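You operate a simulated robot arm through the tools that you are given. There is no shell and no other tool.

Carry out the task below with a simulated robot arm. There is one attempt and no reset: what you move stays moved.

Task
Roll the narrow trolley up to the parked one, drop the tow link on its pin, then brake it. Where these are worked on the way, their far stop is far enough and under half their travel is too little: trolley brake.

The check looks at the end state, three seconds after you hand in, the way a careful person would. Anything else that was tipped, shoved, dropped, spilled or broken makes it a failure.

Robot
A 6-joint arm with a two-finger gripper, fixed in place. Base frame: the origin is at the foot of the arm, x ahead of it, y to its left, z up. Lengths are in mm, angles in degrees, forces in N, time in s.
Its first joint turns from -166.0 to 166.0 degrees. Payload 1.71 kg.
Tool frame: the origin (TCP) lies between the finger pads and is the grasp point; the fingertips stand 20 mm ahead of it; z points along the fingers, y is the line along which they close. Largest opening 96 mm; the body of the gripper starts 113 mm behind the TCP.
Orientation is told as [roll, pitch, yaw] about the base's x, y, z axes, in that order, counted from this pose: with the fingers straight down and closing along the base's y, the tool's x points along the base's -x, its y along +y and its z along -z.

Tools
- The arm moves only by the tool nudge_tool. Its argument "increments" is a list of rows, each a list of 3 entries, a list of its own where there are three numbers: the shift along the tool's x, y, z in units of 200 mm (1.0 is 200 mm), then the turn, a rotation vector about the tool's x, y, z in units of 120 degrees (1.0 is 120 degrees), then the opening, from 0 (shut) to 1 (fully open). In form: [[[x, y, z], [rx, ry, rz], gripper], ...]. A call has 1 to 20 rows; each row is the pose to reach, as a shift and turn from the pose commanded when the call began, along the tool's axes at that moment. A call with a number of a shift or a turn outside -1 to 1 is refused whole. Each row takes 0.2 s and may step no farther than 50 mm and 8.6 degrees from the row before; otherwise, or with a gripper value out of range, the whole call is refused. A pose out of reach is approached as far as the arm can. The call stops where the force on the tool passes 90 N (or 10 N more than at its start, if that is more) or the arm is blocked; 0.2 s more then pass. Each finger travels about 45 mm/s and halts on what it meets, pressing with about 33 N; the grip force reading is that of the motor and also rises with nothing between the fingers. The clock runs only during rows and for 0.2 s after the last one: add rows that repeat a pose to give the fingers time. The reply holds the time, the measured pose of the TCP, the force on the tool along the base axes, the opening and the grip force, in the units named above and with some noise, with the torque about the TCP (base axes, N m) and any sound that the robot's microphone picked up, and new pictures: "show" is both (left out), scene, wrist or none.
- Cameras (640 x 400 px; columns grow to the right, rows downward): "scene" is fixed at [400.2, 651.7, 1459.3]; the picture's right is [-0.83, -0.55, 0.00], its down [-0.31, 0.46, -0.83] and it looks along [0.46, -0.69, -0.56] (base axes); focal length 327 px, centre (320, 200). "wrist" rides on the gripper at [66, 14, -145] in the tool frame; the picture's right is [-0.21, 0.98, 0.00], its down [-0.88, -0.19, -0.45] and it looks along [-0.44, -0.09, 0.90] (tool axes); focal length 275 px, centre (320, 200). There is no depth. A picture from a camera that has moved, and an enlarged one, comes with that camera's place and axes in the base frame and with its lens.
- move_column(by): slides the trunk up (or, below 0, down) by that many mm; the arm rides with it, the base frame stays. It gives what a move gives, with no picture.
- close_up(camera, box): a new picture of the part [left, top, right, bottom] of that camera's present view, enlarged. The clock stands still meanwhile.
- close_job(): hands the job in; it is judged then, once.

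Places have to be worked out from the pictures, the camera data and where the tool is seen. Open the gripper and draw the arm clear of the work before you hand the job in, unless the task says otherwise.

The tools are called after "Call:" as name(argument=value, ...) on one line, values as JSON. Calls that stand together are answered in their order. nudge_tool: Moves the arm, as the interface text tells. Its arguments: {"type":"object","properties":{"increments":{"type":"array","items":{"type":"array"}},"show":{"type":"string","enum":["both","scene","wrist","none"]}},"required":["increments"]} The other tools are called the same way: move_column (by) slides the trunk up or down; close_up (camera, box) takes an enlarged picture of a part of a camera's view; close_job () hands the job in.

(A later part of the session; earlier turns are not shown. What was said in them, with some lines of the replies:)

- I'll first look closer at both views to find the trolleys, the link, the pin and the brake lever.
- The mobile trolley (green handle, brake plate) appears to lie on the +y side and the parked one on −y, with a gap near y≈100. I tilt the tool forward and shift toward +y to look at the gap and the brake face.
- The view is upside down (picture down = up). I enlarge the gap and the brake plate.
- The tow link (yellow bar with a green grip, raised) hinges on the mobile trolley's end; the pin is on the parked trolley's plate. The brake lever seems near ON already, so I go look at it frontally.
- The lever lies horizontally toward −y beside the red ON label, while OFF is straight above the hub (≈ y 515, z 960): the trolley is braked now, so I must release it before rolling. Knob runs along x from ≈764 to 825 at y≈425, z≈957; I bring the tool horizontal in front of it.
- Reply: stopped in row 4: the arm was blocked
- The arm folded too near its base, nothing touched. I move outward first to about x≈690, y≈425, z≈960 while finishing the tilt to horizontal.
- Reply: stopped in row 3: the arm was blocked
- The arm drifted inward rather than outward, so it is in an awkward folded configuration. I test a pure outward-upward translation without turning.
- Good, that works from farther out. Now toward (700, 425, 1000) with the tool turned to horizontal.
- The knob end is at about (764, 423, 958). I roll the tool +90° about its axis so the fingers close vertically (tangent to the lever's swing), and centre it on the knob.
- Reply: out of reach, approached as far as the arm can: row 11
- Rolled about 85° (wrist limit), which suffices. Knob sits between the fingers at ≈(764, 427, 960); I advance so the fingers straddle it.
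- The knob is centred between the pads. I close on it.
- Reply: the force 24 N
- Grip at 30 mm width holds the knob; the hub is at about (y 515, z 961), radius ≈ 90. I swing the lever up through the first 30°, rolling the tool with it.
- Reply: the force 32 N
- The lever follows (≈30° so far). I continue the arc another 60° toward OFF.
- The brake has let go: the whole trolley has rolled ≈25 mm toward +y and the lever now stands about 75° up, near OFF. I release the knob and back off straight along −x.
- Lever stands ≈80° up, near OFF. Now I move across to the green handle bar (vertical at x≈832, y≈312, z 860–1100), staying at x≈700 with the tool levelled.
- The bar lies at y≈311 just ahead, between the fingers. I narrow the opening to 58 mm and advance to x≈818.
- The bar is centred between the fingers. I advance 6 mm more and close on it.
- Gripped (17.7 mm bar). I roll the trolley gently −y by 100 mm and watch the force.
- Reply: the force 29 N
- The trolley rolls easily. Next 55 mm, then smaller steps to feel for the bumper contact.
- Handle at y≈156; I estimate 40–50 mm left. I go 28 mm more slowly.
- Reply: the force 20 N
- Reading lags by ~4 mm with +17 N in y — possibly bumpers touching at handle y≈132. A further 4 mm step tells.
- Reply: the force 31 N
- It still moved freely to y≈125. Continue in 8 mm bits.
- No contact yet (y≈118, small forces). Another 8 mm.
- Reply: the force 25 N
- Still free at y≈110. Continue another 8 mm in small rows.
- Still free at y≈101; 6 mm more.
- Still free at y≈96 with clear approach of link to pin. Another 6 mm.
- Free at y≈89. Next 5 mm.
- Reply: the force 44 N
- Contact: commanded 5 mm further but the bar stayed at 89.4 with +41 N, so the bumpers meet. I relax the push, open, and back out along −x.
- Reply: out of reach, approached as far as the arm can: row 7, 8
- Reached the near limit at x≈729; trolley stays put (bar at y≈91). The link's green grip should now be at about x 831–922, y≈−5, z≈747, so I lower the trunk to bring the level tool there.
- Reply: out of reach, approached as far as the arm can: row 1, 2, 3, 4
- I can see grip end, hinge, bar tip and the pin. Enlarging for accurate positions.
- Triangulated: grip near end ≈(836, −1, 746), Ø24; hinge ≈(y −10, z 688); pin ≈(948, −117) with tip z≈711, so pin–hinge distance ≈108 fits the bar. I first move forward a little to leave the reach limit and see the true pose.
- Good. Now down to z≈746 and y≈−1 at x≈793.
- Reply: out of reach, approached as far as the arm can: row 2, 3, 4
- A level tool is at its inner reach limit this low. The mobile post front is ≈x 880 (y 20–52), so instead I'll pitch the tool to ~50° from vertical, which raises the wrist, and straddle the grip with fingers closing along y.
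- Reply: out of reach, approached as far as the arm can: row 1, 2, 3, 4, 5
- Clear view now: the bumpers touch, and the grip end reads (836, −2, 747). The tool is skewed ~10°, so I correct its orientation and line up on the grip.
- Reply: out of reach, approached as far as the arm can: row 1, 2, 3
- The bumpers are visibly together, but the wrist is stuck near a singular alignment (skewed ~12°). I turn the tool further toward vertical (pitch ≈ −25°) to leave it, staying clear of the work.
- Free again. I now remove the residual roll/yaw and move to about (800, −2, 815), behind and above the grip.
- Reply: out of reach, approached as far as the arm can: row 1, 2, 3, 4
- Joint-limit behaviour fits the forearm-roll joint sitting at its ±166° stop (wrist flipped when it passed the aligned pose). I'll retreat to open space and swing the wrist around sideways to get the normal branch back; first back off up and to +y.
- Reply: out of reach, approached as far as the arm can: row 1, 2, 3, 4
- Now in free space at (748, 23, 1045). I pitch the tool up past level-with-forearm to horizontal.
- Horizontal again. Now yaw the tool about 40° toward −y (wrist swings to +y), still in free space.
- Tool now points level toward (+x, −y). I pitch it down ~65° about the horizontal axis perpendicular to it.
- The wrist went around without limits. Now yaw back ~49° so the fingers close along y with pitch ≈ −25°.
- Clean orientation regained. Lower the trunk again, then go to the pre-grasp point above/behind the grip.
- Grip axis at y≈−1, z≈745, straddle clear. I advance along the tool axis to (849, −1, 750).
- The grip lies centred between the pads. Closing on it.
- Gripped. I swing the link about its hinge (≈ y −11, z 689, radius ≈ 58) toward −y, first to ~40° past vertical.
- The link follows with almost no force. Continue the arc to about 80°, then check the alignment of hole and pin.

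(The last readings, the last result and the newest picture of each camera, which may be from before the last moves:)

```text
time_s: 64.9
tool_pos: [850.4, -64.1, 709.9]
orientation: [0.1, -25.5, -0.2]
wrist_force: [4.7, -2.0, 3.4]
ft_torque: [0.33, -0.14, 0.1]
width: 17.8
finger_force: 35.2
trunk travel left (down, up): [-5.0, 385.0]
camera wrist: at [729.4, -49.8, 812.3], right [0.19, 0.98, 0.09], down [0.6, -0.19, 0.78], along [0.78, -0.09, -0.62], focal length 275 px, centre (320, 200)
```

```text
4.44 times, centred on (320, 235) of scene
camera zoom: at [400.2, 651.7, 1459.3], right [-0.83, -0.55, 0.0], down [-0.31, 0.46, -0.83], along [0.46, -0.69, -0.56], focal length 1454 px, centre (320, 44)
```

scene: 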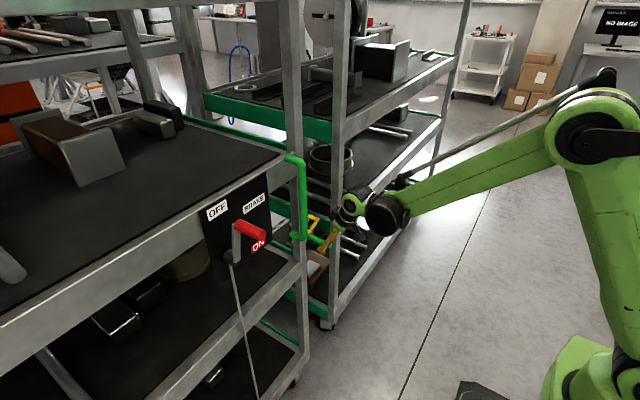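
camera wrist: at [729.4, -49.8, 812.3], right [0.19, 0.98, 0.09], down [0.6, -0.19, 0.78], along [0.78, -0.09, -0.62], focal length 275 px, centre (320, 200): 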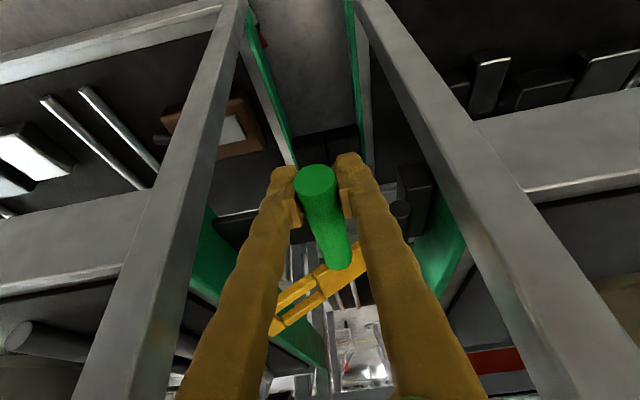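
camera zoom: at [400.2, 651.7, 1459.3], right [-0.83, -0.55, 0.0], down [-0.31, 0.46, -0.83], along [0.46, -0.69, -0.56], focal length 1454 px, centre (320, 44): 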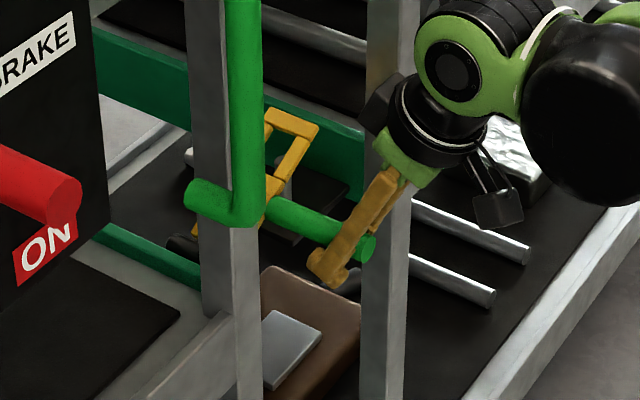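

Hole frame is coming down right above the pin. Continue slowly through the last ~20°.

Call:
nudge_tool(increments=[[[0.01, -0.008, 0.022], [0, 0, 0], 0.1], [[0.021, -0.013, 0.044], [0, 0, 0], 0.1], [[0.032, -0.016, 0.067], [0, 0, 0], 0.1], [[0.043, -0.0175, 0.09], [0, 0, 0], 0.1], [[0.043, -0.0175, 0.09], [0, 0, 0], 0.1]])

Call:
close_up(camera="wrist", box=[180, 60, 460, 320])

Call:
close_up(camera="scene", box=[270, 190, 370, 280])

```text
time_s: 66.1
tool_pos: [849.7, -67.9, 689.1]
orientation: [0.1, -25.4, -0.3]
wrist_force: [-5.0, -13.8, 2.1]
ft_torque: [0.32, -0.33, 0.11]
width: 17.4
finger_force: 35.1
trunk travel left (down, up): [-5.0, 385.0]
camera wrist: at [729.5, -53.3, 793.2], right [0.19, 0.98, 0.09], down [0.6, -0.19, 0.78], along [0.78, -0.09, -0.62], focal length 275 px, centre (320, 200)
```

scene: 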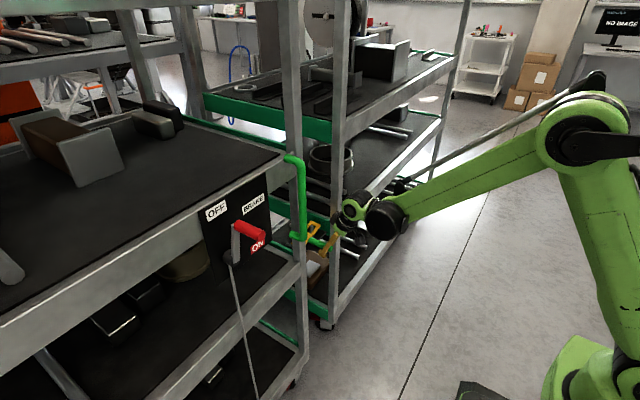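
wrist: 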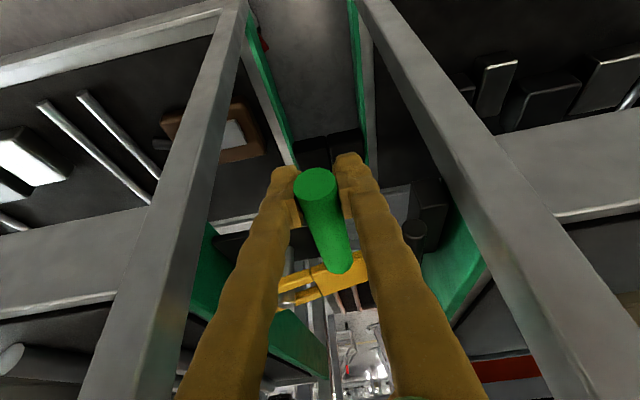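

```text
1.54 times, centred on (320, 190) of wrist
camera zoom: at [729.5, -53.3, 793.2], right [0.19, 0.98, 0.09], down [0.6, -0.19, 0.78], along [0.78, -0.09, -0.62], focal length 424 px, centre (320, 215)
```

zoom: 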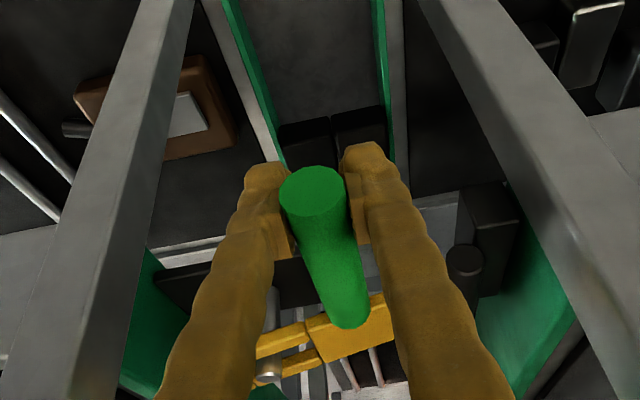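

```text
4.44 times, centred on (320, 235) of scene
camera zoom: at [400.2, 651.7, 1459.3], right [-0.83, -0.55, 0.0], down [-0.31, 0.46, -0.83], along [0.46, -0.69, -0.56], focal length 1454 px, centre (320, 44)
```

zoom: 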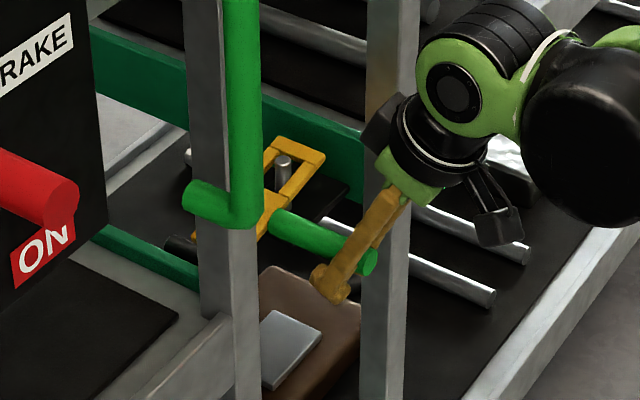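

The pin shows through the slot; the bar seems ~5° from level still. I lower another ~6 mm and check for resistance.

Call:
nudge_tool(increments=[[[0.0065, -0.004, 0.0135], [0, 0, 0], 0.1], [[0.013, -0.006, 0.027], [0, 0, 0], 0.1], [[0.013, -0.006, 0.027], [0, 0, 0], 0.1]], show="none")

Call:
close_up(camera="wrist", box=[180, 60, 460, 320])

Call:
close_up(camera="scene", box=[285, 205, 345, 260])

```text
time_s: 66.9
tool_pos: [850.3, -67.9, 684.5]
orientation: [0.1, -25.4, -0.2]
wrist_force: [-5.5, 2.8, 0.5]
ft_torque: [0.16, -0.25, 0.1]
width: 17.5
finger_force: 35.1
trunk travel left (down, up): [-5.0, 385.0]
```

```text
1.54 times, centred on (320, 190) of wrist
camera zoom: at [729.5, -54.1, 787.2], right [0.19, 0.98, 0.09], down [0.6, -0.19, 0.78], along [0.78, -0.09, -0.62], focal length 424 px, centre (320, 215)
```

zoom: 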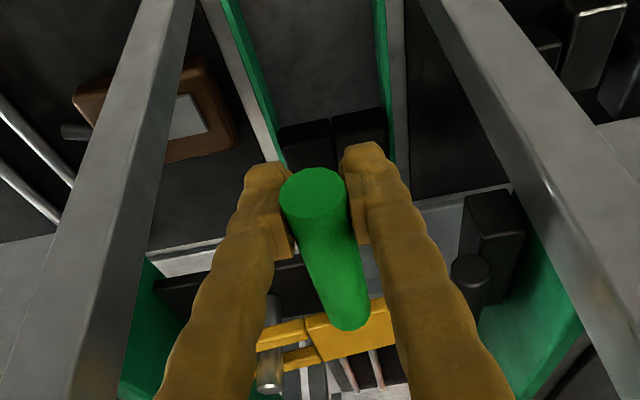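

```text
7.27 times, centred on (315, 232) of scene
camera zoom: at [400.2, 651.7, 1459.3], right [-0.83, -0.55, 0.0], down [-0.31, 0.46, -0.83], along [0.46, -0.69, -0.56], focal length 2379 px, centre (356, -36)
```

zoom: 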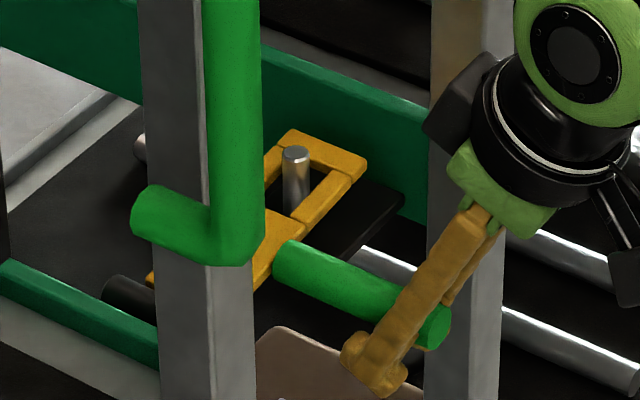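

The pin stands clearly inside the slot. I lower further until it seats.

Call:
nudge_tool(increments=[[[0.0065, 0, 0.0135], [0, 0, 0], 0.1], [[0.013, 0, 0.027], [0, 0, 0], 0.1], [[0.013, 0, 0.027], [0, 0, 0], 0.1]], show="none")

Call:
close_up(camera="scene", box=[285, 205, 345, 260])

```text
time_s: 67.7
tool_pos: [850.9, -68.0, 677.8]
orientation: [0.1, -25.5, -0.2]
wrist_force: [3.1, 3.2, 0.6]
ft_torque: [0.22, -0.32, 0.07]
width: 17.1
finger_force: 35.0
trunk travel left (down, up): [-5.0, 385.0]
```

```text
7.27 times, centred on (315, 232) of scene
camera zoom: at [400.2, 651.7, 1459.3], right [-0.83, -0.55, 0.0], down [-0.31, 0.46, -0.83], along [0.46, -0.69, -0.56], focal length 2379 px, centre (356, -36)
```

zoom: 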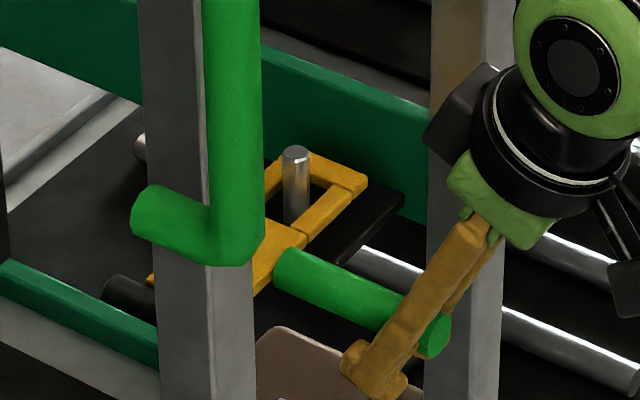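

Still moving down freely (slot end lowered again). Another 6 mm.

Call:
nudge_tool(increments=[[[0.0065, 0.002, 0.0135], [0, 0, 0], 0.1], [[0.013, 0.004, 0.027], [0, 0, 0], 0.1], [[0.013, 0.004, 0.027], [0, 0, 0], 0.1]], show="wrist")

Call:
close_up(camera="scene", box=[285, 205, 345, 260])

Call:
close_up(camera="wrist", box=[180, 160, 460, 400])

```text
time_s: 68.5
tool_pos: [849.7, -67.0, 674.2]
orientation: [0.1, -25.5, -0.3]
wrist_force: [8.6, -15.6, 38.2]
ft_torque: [0.18, 0.28, 0.2]
width: 16.9
finger_force: 34.7
trunk travel left (down, up): [-5.0, 385.0]
camera wrist: at [728.5, -54.1, 777.1], right [0.19, 0.98, 0.09], down [0.6, -0.19, 0.78], along [0.78, -0.09, -0.62], focal length 275 px, centre (320, 200)
```

wrist: 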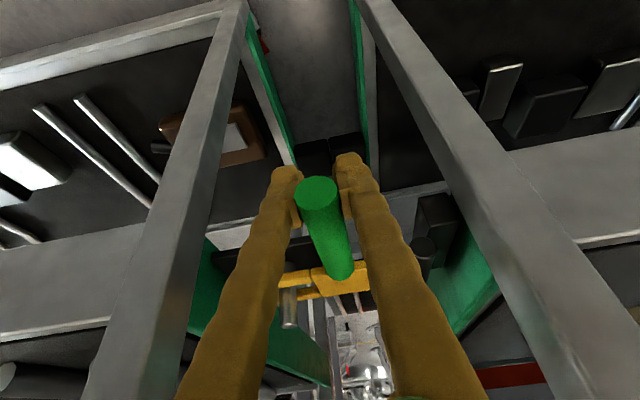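

```text
7.27 times, centred on (315, 232) of scene
camera zoom: at [400.2, 651.7, 1459.3], right [-0.83, -0.55, 0.0], down [-0.31, 0.46, -0.83], along [0.46, -0.69, -0.56], focal length 2379 px, centre (356, -36)
```

zoom: 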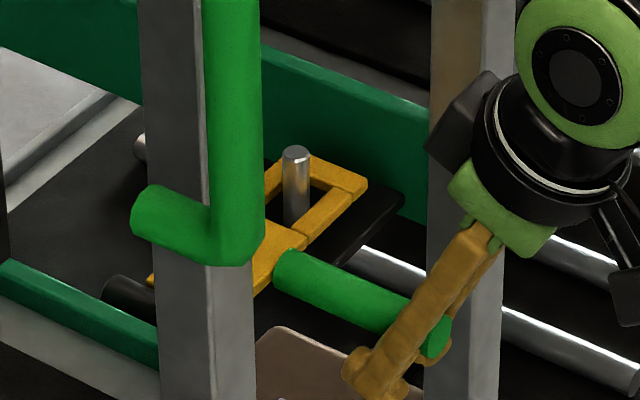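

```text
1.67 times, centred on (320, 280) of wrist
camera zoom: at [728.5, -54.1, 777.1], right [0.19, 0.98, 0.09], down [0.6, -0.19, 0.78], along [0.78, -0.09, -0.62], focal length 459 px, centre (320, 67)
```

zoom: 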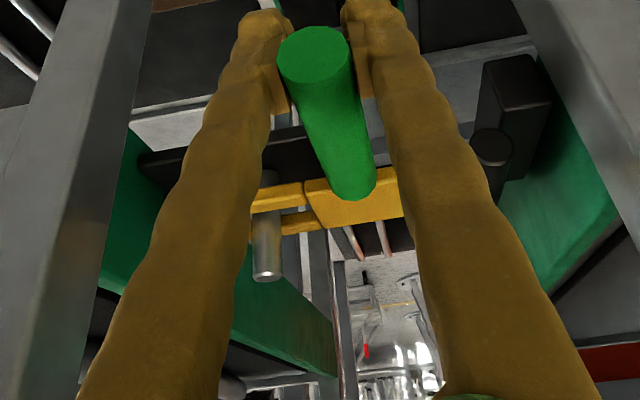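

Firm resistance (38 N): the link is seated on the pin. I relieve the press, open, and withdraw along the tool axis.

Call:
nudge_tool(increments=[[[-0.005, 0, -0.01], [0, 0, 0], 0.1], [[-0.005, 0, -0.01], [0, 0, 0], 0.3], [[-0.005, 0, -0.01], [0, 0, 0], 0.5], [[-0.005, 0, -0.01], [0, 0, 0], 0.5], [[-0.005, 0, -0.01], [0, 0, 0], 0.5], [[-0.005, 0, -0.12], [0, 0, 0], 0.5], [[-0.005, 0, -0.26], [0, 0, 0], 0.5], [[-0.005, 0, -0.42], [0, 0, 0], 0.5], [[0.1, 0, -0.6], [0, 0, 0], 0.5]])

Call:
close_up(camera="scene", box=[270, 195, 350, 270])

Call:
close_up(camera="wrist", box=[180, 60, 460, 320])

```text
time_s: 70.5
tool_pos: [781.1, -67.9, 772.7]
orientation: [0.1, -25.4, -0.2]
wrist_force: [0.3, -0.4, 0.0]
ft_torque: [0.03, 0.03, -0.01]
width: 47.9
finger_force: 0.0
trunk travel left (down, up): [-5.0, 385.0]
camera wrist: at [660.6, -53.9, 875.8], right [0.19, 0.98, 0.09], down [0.6, -0.19, 0.78], along [0.78, -0.09, -0.62], focal length 275 px, centre (320, 200)
```

scene: 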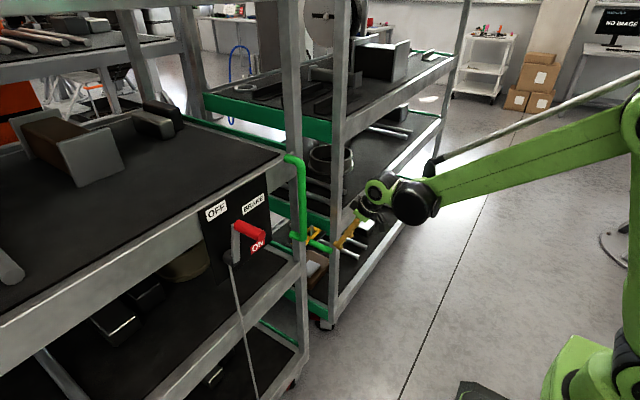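
wrist: 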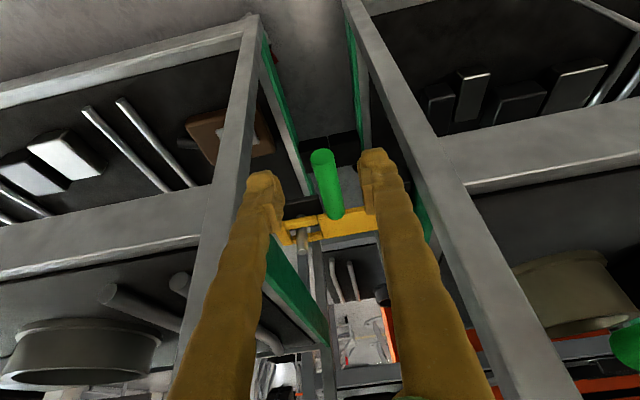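

```text
5.33 times, centred on (310, 232) of scene
camera zoom: at [400.2, 651.7, 1459.3], right [-0.83, -0.55, 0.0], down [-0.31, 0.46, -0.83], along [0.46, -0.69, -0.56], focal length 1744 px, centre (373, 27)
```

zoom: 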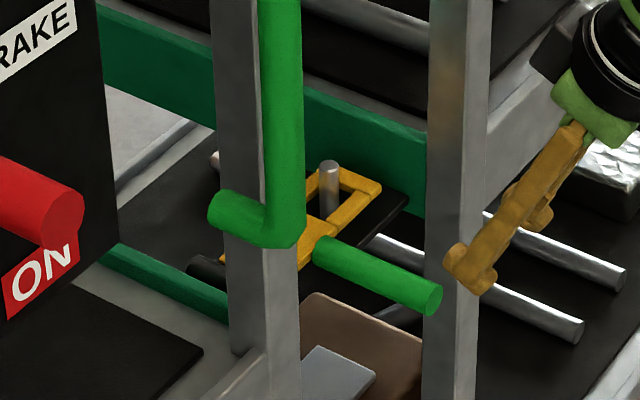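

```text
1.54 times, centred on (320, 190) of wrist
camera zoom: at [660.6, -53.9, 875.8], right [0.19, 0.98, 0.09], down [0.6, -0.19, 0.78], along [0.78, -0.09, -0.62], focal length 424 px, centre (320, 215)
```

zoom: 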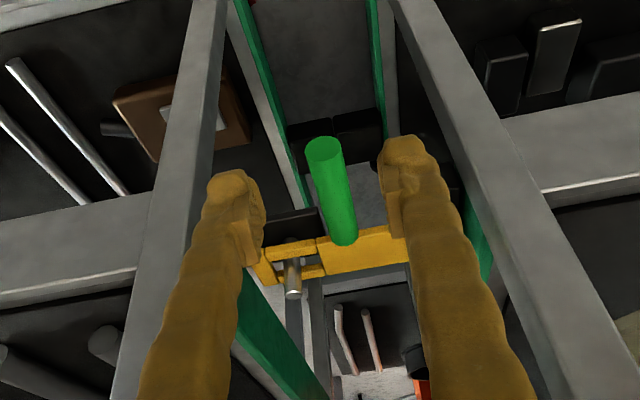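

The link lies flat with the pin through its slot. Now the brake: raise the trunk back and travel along +y at x≈720, clear of handle and knob.

Call:
move_column(by=170)

Call:
nudge_tool(increments=[[[0.09, 0.05, -0.043], [0, 0, 0], 0.6], [[0.18, 0.2, -0.087], [0, 0, 0], 0.6], [[0.27, 0.4, -0.13], [0, 0, 0], 0.6], [[0.27, 0.6, -0.2], [0, 0, 0], 0.6], [[0.27, 0.8, -0.27], [0, 0, 0], 0.6], [[0.27, 1.0, -0.34], [0, 0, 0], 0.6]], show="none")

Call:
nudge_tool(increments=[[[0, 0.2, -0.04], [0, 0, 0], 0.6], [[0, 0.4, -0.08], [0, 0, 0], 0.6], [[-0.06, 0.6, -0.12], [0, 0, 0], 0.6], [[-0.1, 0.84, -0.12], [0, 0, 0], 0.6]])

```text
time_s: 72.4
tool_pos: [780.4, -67.3, 942.8]
orientation: [0.1, -25.4, -0.2]
wrist_force: [0.4, 0.0, 0.7]
ft_torque: [-0.01, 0.02, 0.03]
width: 48.1
finger_force: 0.1
trunk travel left (down, up): [-175.0, 215.0]
```

```text
time_s: 73.8
tool_pos: [703.1, 130.5, 980.8]
orientation: [0.1, -25.4, -0.2]
wrist_force: [-0.5, 0.1, -0.1]
ft_torque: [0.02, 0.01, 0.0]
width: 57.4
finger_force: 0.0
trunk travel left (down, up): [-175.0, 215.0]
```

```text
time_s: 74.8
tool_pos: [713.3, 300.1, 1012.3]
orientation: [0.1, -25.4, -0.4]
wrist_force: [0.1, -0.4, -0.2]
ft_torque: [0.04, 0.0, 0.04]
width: 57.9
finger_force: 0.0
trunk travel left (down, up): [-175.0, 215.0]
camera wrist: at [593.5, 314.0, 1115.3], right [0.19, 0.98, 0.09], down [0.6, -0.19, 0.78], along [0.78, -0.09, -0.62], focal length 275 px, centre (320, 200)
```

scene: 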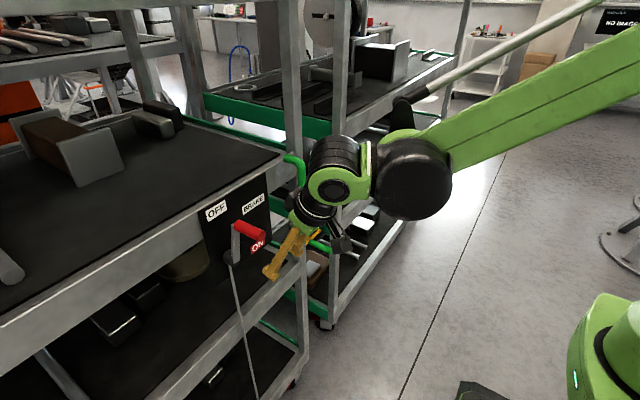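
wrist: 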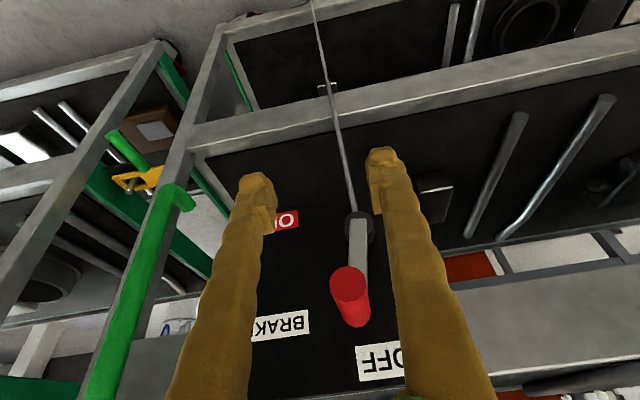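

Knob now at ≈(y 305, z 1049), hub ≈(y 320, z 965): lever ~80° up. I go above it, ready to straddle the knob from above.

Call:
nudge_tool(increments=[[[-0.07, 0.007, -0.147], [0, 0, 0], 0.65], [[-0.14, 0.013, -0.295], [0, 0, 0], 0.65], [[-0.21, 0.02, -0.4425], [0, 0, 0], 0.65], [[-0.316, 0.02, -0.392], [0, 0, 0], 0.65], [[-0.422, 0.02, -0.34], [0, 0, 0], 0.65]])

Call:
close_up(camera="wrist", box=[180, 60, 460, 320])

```text
time_s: 76.0
tool_pos: [760.3, 304.1, 1110.1]
orientation: [0.1, -25.6, -0.2]
wrist_force: [-0.2, -0.5, 0.0]
ft_torque: [-0.01, -0.01, 0.03]
width: 62.4
finger_force: 0.0
trunk travel left (down, up): [-175.0, 215.0]
camera wrist: at [639.7, 318.8, 1212.2], right [0.19, 0.98, 0.09], down [0.6, -0.19, 0.78], along [0.78, -0.09, -0.62], focal length 275 px, centre (320, 200)
```

scene: 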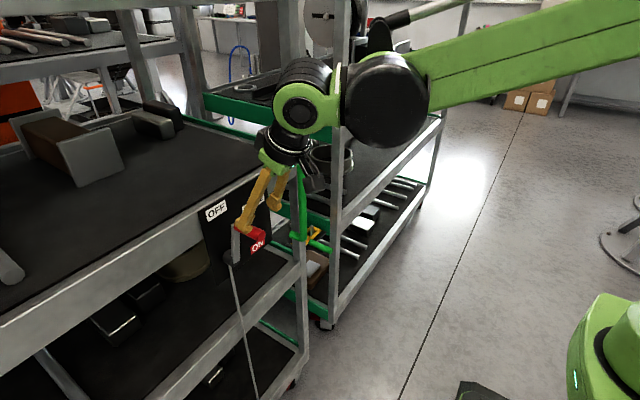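
wrist: 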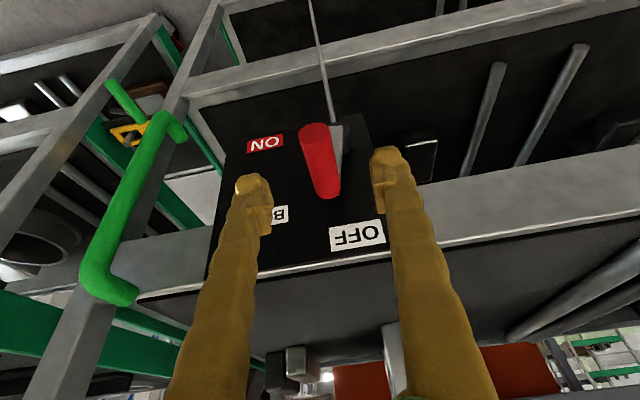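

```text
1.54 times, centred on (320, 190) of wrist
camera zoom: at [639.7, 318.8, 1212.2], right [0.19, 0.98, 0.09], down [0.6, -0.19, 0.78], along [0.78, -0.09, -0.62], focal length 424 px, centre (320, 215)
```

zoom: 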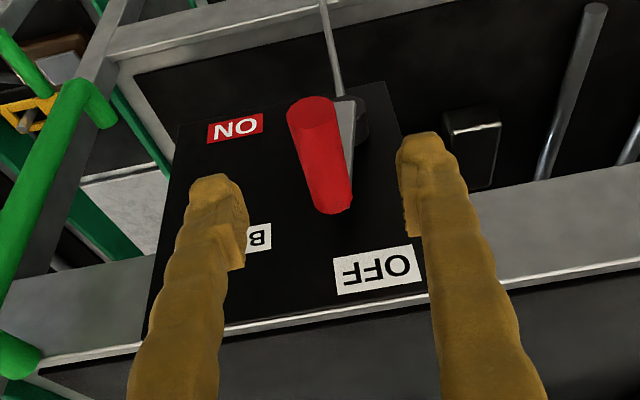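

Knob lies between the fingers at y≈306, z≈1051. I descend along the tool axis to straddle it and close.

Call:
nudge_tool(increments=[[[-0.01, 0.005, 0.12], [0, 0, 0], 0.62], [[-0.02, 0.006, 0.24], [0, 0, 0], 0.62], [[-0.02, 0.006, 0.33], [0, 0, 0], 0.62], [[-0.02, 0.006, 0.33], [0, 0, 0], 0.1], [[-0.02, 0.006, 0.33], [0, 0, 0], 0.1], [[-0.02, 0.006, 0.33], [0, 0, 0], 0.1], [[-0.02, 0.006, 0.33], [0, 0, 0], 0.1]])

```text
time_s: 77.6
tool_pos: [789.1, 305.0, 1052.4]
orientation: [0.1, -25.3, -0.2]
wrist_force: [1.6, 1.8, -1.7]
ft_torque: [0.05, -0.05, 0.02]
width: 20.8
finger_force: 34.9
trunk travel left (down, up): [-175.0, 215.0]
camera wrist: at [668.8, 319.1, 1155.6], right [0.19, 0.98, 0.09], down [0.6, -0.19, 0.78], along [0.78, -0.09, -0.62], focal length 275 px, centre (320, 200)
```

scene: 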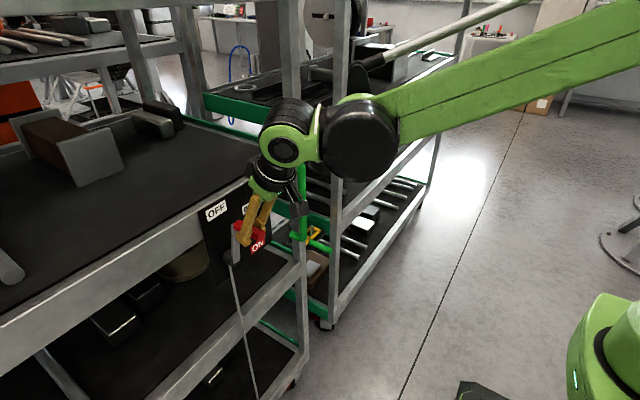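
wrist: 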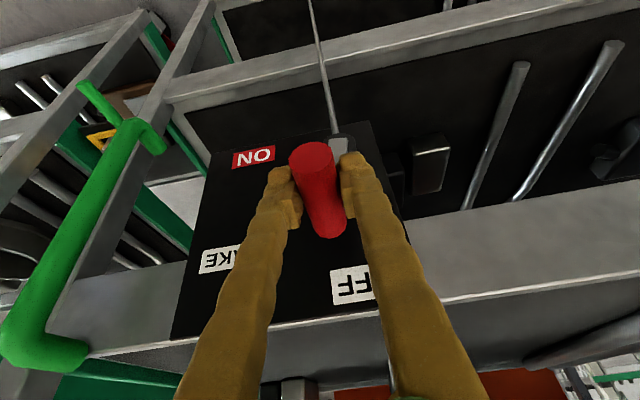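

Gripped. I swing the lever from ~9° off vertical toward −y to 40°.

Call:
nudge_tool(increments=[[[0.004, -0.042, 0.008], [0, 0, 0], 0.1], [[0.009, -0.0835, 0.019], [0, 0, 0], 0.1], [[0.0157, -0.1195, 0.033], [0, 0, 0], 0.1], [[0.0237, -0.1545, 0.05], [0, 0, 0], 0.1], [[0.0327, -0.1875, 0.0686], [0, 0, 0], 0.1], [[0.043, -0.219, 0.09], [0, 0, 0], 0.1]])

```text
time_s: 79.0
tool_pos: [792.2, 263.2, 1031.5]
orientation: [0.0, -25.4, -0.1]
wrist_force: [0.8, 12.9, -9.2]
ft_torque: [0.31, -0.02, 0.14]
width: 20.4
finger_force: 35.8
trunk travel left (down, up): [-175.0, 215.0]
camera wrist: at [669.6, 276.5, 1133.5], right [0.19, 0.98, 0.09], down [0.6, -0.19, 0.78], along [0.78, -0.09, -0.62], focal length 275 px, centre (320, 200)
```

scene: 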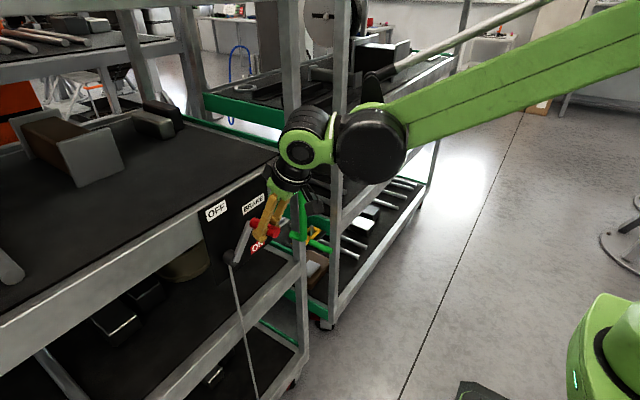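
wrist: 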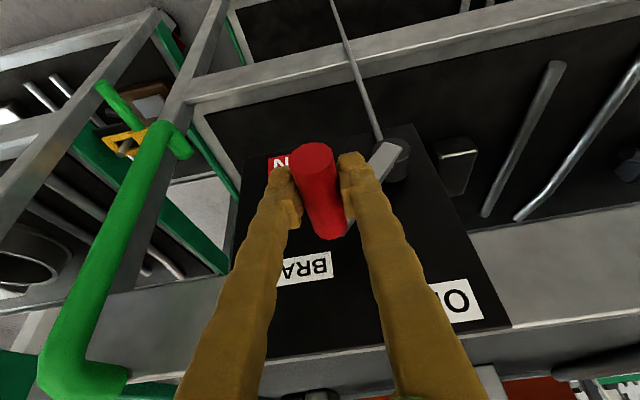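

Lever follows. Continue the arc down to horizontal.

Call:
nudge_tool(increments=[[[0.0114, -0.0285, 0.024], [0, 0, 0], 0.05], [[0.0237, -0.055, 0.05], [0, 0, 0], 0.05], [[0.0372, -0.079, 0.078], [0, 0, 0], 0.05], [[0.0514, -0.1, 0.108], [0, 0, 0], 0.05], [[0.0664, -0.1185, 0.1395], [0, 0, 0], 0.05], [[0.082, -0.1335, 0.172], [0, 0, 0], 0.05], [[0.098, -0.145, 0.206], [0, 0, 0], 0.05], [[0.1146, -0.1535, 0.2406], [0, 0, 0], 0.05], [[0.1415, -0.16, 0.297], [0, 0, 0], 0.05]])

Call:
close_up(camera="wrist", box=[180, 60, 460, 320])

Call:
close_up(camera="scene", box=[190, 180, 340, 300])

```text
time_s: 81.0
tool_pos: [790.8, 230.8, 967.2]
orientation: [-0.1, -25.4, -0.1]
wrist_force: [-3.1, 20.9, -1.2]
ft_torque: [0.32, 0.09, 0.09]
width: 20.0
finger_force: 35.0
trunk travel left (down, up): [-175.0, 215.0]
camera wrist: at [669.7, 245.8, 1069.3], right [0.19, 0.98, 0.09], down [0.6, -0.19, 0.78], along [0.78, -0.09, -0.62], focal length 275 px, centre (320, 200)
```

scene: 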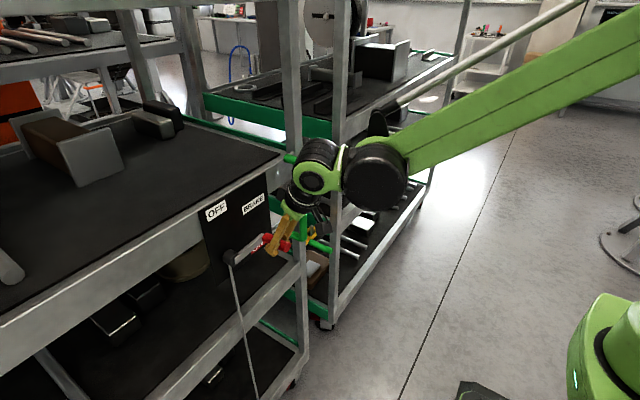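
wrist: 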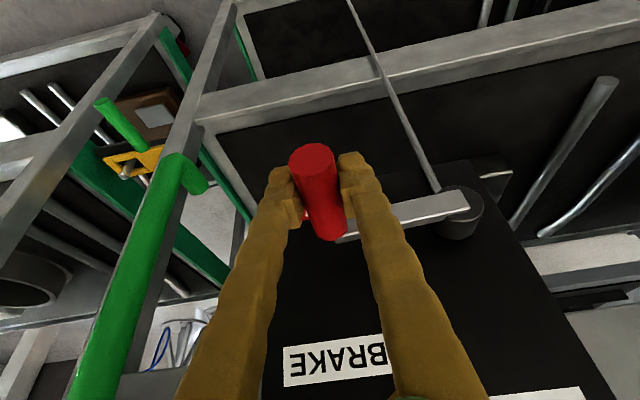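

```text
1.54 times, centred on (320, 190) of wrist
camera zoom: at [669.7, 245.8, 1069.3], right [0.19, 0.98, 0.09], down [0.6, -0.19, 0.78], along [0.78, -0.09, -0.62], focal length 424 px, centre (320, 215)
```

zoom: 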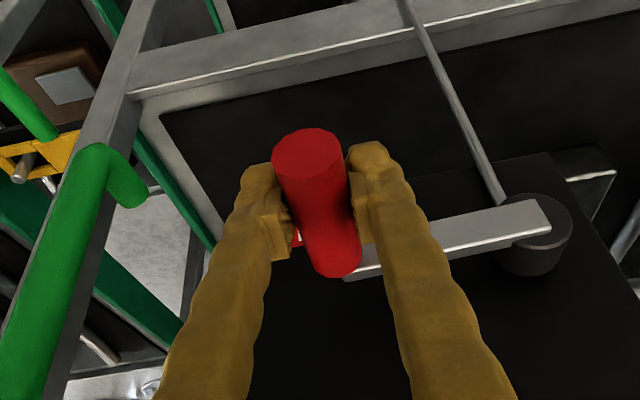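

```text
3.33 times, centred on (265, 240) of scene
camera zoom: at [400.2, 651.7, 1459.3], right [-0.83, -0.55, 0.0], down [-0.31, 0.46, -0.83], along [0.46, -0.69, -0.56], focal length 1090 px, centre (503, 67)
```

zoom: 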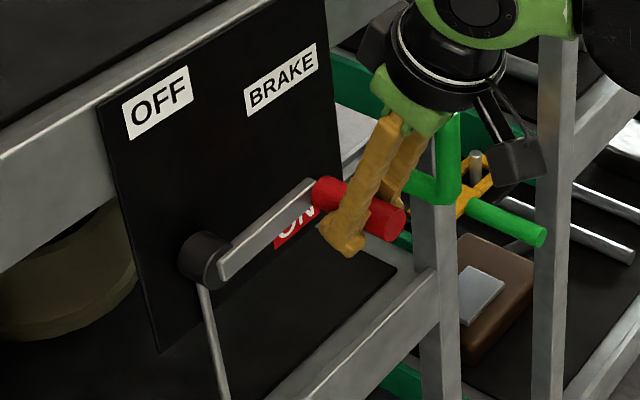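

Lever is nearly horizontal, same as at the start. I continue downward a few mm until the stop resists.

Call:
nudge_tool(increments=[[[0.0065, 0, 0.0135], [0, 0, 0], 0.05], [[0.013, 0, 0.027], [0, 0, 0], 0.05], [[0.02, 0.001, 0.041], [0, 0, 0], 0.05], [[0.02, 0.001, 0.041], [0, 0, 0], 0.05]], show="wrist")

```text
time_s: 82.0
tool_pos: [790.1, 231.3, 958.3]
orientation: [0.1, -25.6, -0.2]
wrist_force: [7.4, 24.6, 33.9]
ft_torque: [0.1, -0.07, 0.04]
width: 20.0
finger_force: 34.9
trunk travel left (down, up): [-175.0, 215.0]
camera wrist: at [669.1, 245.5, 1061.0], right [0.19, 0.98, 0.09], down [0.6, -0.19, 0.78], along [0.78, -0.09, -0.62], focal length 275 px, centre (320, 200)
```

wrist: 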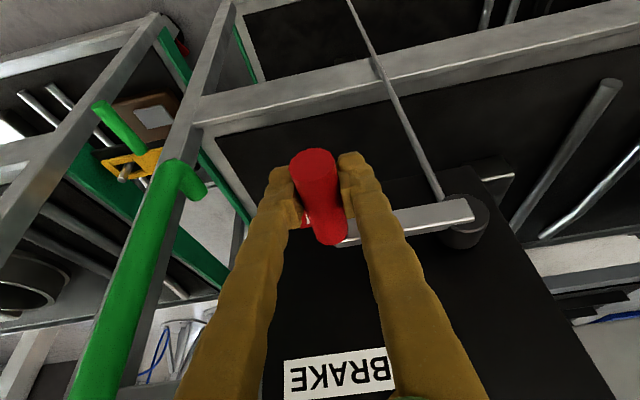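

34 N of resistance at the same height as the starting ON position. One more small press to confirm it's the stop.

Call:
nudge_tool(increments=[[[0.005, 0.01, 0.0135], [0, 0, 0], 0.05], [[0.013, 0.01, 0.027], [0, 0, 0], 0.05], [[0.013, 0.01, 0.027], [0, 0, 0], 0.05]], show="wrist")

Call:
close_up(camera="wrist", box=[180, 60, 500, 320])

```text
time_s: 82.8
tool_pos: [789.4, 231.7, 951.2]
orientation: [0.1, -25.4, -0.2]
wrist_force: [6.7, 13.4, 37.4]
ft_torque: [-0.05, 0.03, 0.02]
width: 19.8
finger_force: 35.4
trunk travel left (down, up): [-175.0, 215.0]
camera wrist: at [668.4, 245.6, 1054.8], right [0.19, 0.98, 0.09], down [0.6, -0.19, 0.78], along [0.78, -0.09, -0.62], focal length 275 px, centre (320, 200)
```

wrist: 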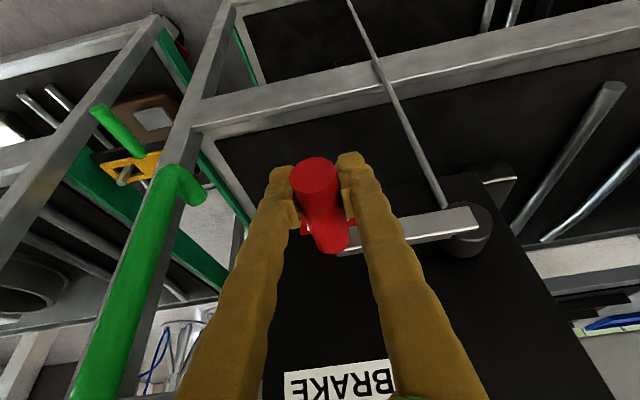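

```text
1.54 times, centred on (340, 190) of wrist
camera zoom: at [668.4, 245.6, 1054.8], right [0.19, 0.98, 0.09], down [0.6, -0.19, 0.78], along [0.78, -0.09, -0.62], focal length 424 px, centre (289, 215)
```

zoom: 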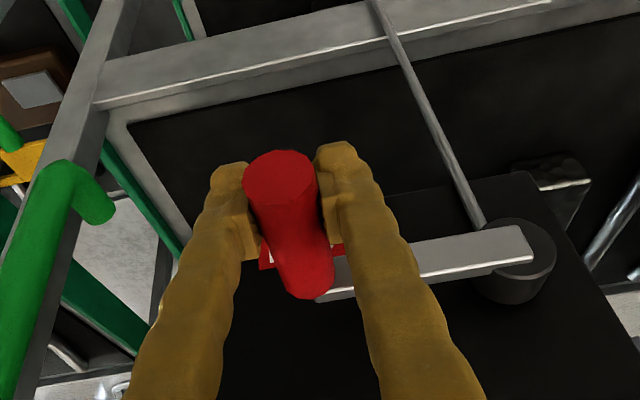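

The pads slipped along the knob at ~37 N while the lever stayed (≈ −3°, where it started), so it's against its stop. I'll release, and press once on the knob from above with closed fingertips to be sure.

Call:
nudge_tool(increments=[[[0, 0, 0], [0, 0, 0], 0.3], [[0, 0, 0], [0, 0, 0], 0.5], [[0, 0, 0], [0, 0, 0], 0.5], [[0, 0, -0.15], [0, 0, 0], 0.5], [[0, 0, -0.33], [0, 0, 0], 0.5], [[-0.09, 0, -0.29], [0, 0, 0], 0.2], [[-0.09, 0, -0.29], [0, 0, 0], 0], [[-0.09, 0, -0.29], [0, 0, 0], 0], [[-0.09, 0, -0.29], [0, 0, 0], 0]])

Call:
close_up(camera="wrist", box=[180, 60, 500, 320])

```text
time_s: 84.8
tool_pos: [783.0, 232.3, 1011.4]
orientation: [0.1, -25.4, -0.3]
wrist_force: [-0.5, 0.6, 0.3]
ft_torque: [0.01, -0.01, -0.01]
width: 0.0
finger_force: 29.5
trunk travel left (down, up): [-175.0, 215.0]
camera wrist: at [661.5, 245.8, 1114.1], right [0.19, 0.98, 0.09], down [0.6, -0.19, 0.78], along [0.78, -0.09, -0.62], focal length 275 px, centre (320, 200)
```

scene: 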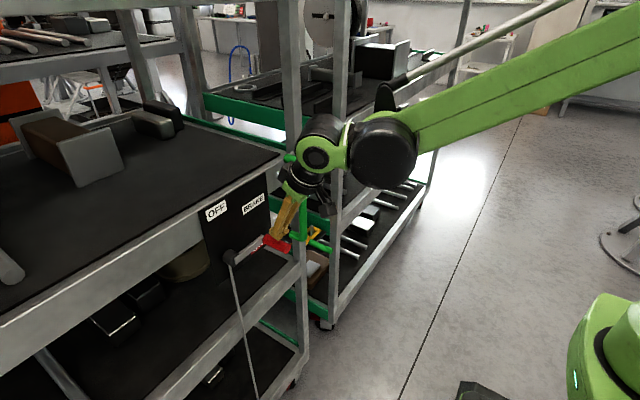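
wrist: 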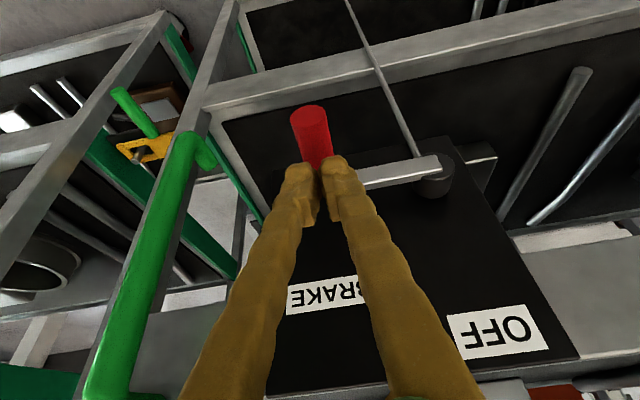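

```text
1.54 times, centred on (340, 190) of wrist
camera zoom: at [661.5, 245.8, 1114.1], right [0.19, 0.98, 0.09], down [0.6, -0.19, 0.78], along [0.78, -0.09, -0.62], focal length 424 px, centre (289, 215)
```

zoom: 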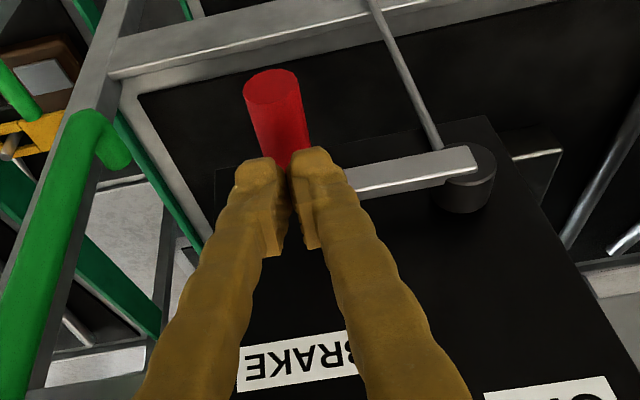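

Fingers closed, tips ~20 mm above the knob. I press straight down gently.

Call:
nudge_tool(increments=[[[0.015, 0, 0.0316], [0, 0, 0], 0], [[0.03, 0, 0.063], [0, 0, 0], 0], [[0.0387, 0, 0.0813], [0, 0, 0], 0], [[0.0473, 0, 0.0993], [0, 0, 0], 0], [[0.0516, 0, 0.108], [0, 0, 0], 0]], show="none")

```text
time_s: 86.0
tool_pos: [780.9, 231.0, 990.4]
orientation: [0.2, -25.8, -0.2]
wrist_force: [15.9, 2.9, 65.2]
ft_torque: [0.0, -0.31, -0.11]
width: 6.1
finger_force: 29.1
trunk travel left (down, up): [-175.0, 215.0]
```

65 N and the knob doesn't budge — the brake is at its ON stop. I lift off, open, and draw the arm well clear.

Call:
nudge_tool(increments=[[[-0.03, 0, -0.06], [0, 0, 0], 0], [[-0.06, 0, -0.2], [0, 0, 0], 0.2], [[-0.06, 0, -0.4], [0, 0, 0], 0.5], [[-0.06, 0, -0.6], [0, 0, 0], 0.5], [[0.05, 0, -0.75], [0, 0, 0], 0.5], [[0.15, 0, -0.85], [0, 0, 0], 0.5]])

Call:
close_up(camera="wrist", box=[60, 60, 380, 260])

Call:
close_up(camera="scene", box=[190, 180, 350, 300])

```text
time_s: 87.4
tool_pos: [682.4, 232.7, 1126.7]
orientation: [0.1, -25.4, -0.2]
wrist_force: [-0.3, 0.6, -0.1]
ft_torque: [0.0, -0.01, -0.03]
width: 48.1
finger_force: 0.1
trunk travel left (down, up): [-175.0, 215.0]
camera wrist: at [560.8, 246.1, 1230.3], right [0.19, 0.98, 0.09], down [0.6, -0.19, 0.78], along [0.78, -0.09, -0.62], focal length 275 px, centre (320, 200)
```

scene: 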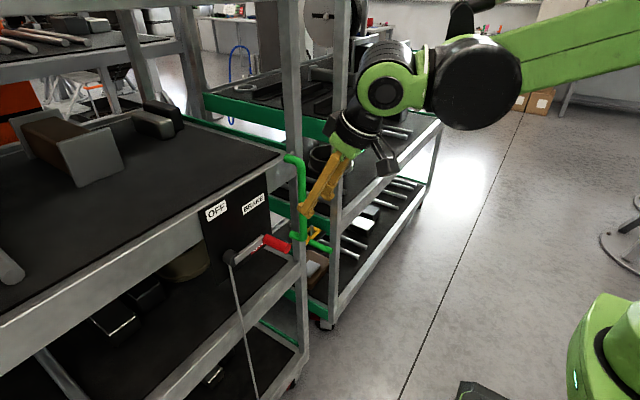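
wrist: 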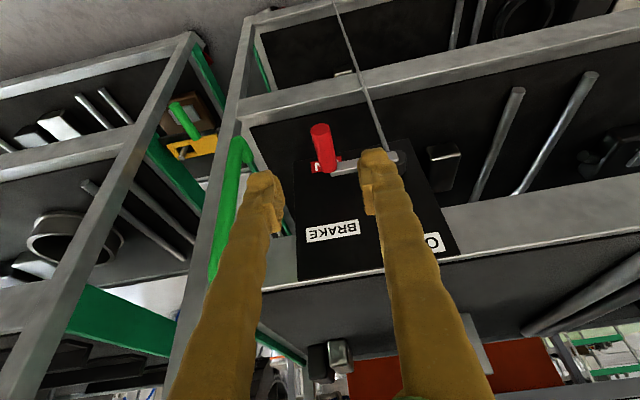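

```text
2.00 times, centred on (220, 160) of wrist
camera zoom: at [560.8, 246.1, 1230.3], right [0.19, 0.98, 0.09], down [0.6, -0.19, 0.78], along [0.78, -0.09, -0.62], focal length 551 px, centre (520, 280)
```

zoom: 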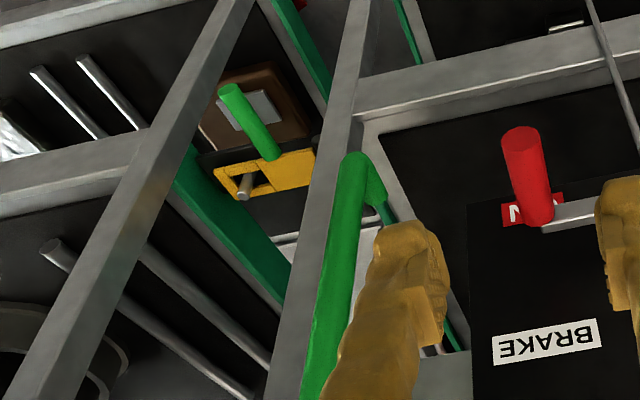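

```text
3.33 times, centred on (270, 240) of scene
camera zoom: at [400.2, 651.7, 1459.3], right [-0.83, -0.55, 0.0], down [-0.31, 0.46, -0.83], along [0.46, -0.69, -0.56], focal length 1090 px, centre (487, 67)
```

zoom: 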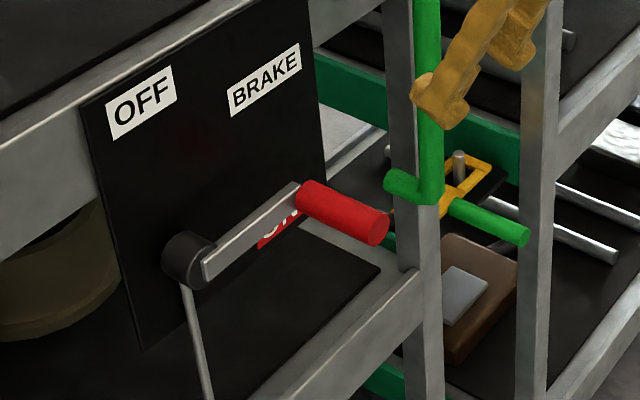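

Final state: trolley against the parked one (handle still at y≈89), link flat with the pin through its slot, brake lever on ON, gripper open and clear. Handing in.

Call:
close_job()

```text
The job is handed in.
```

The narrow trolley is rolled up to the parked one, its tow link is on the pin, and its brake is on. I've handed the job in, but no result has come back.

- **Rolling up:** The brake was on at the start, so I released it first. The trolley then rolled back about 25 mm. I pushed it forward by its green handle until the bumpers touched, which showed as 41 N and no further movement.
- **Tow link:** I swung the link down until it met firm resistance (38 N). The last pictures show it lying flat with the pin through its slot.
- **Brake:** I turned the lever back to ON. A 65 N press on the knob did not move it any further, so it is at its stop.

I saw nothing tipped or shifted in the last pictures. The gripper is open, and the arm is about 80 mm clear of the nearest part of the trolley.
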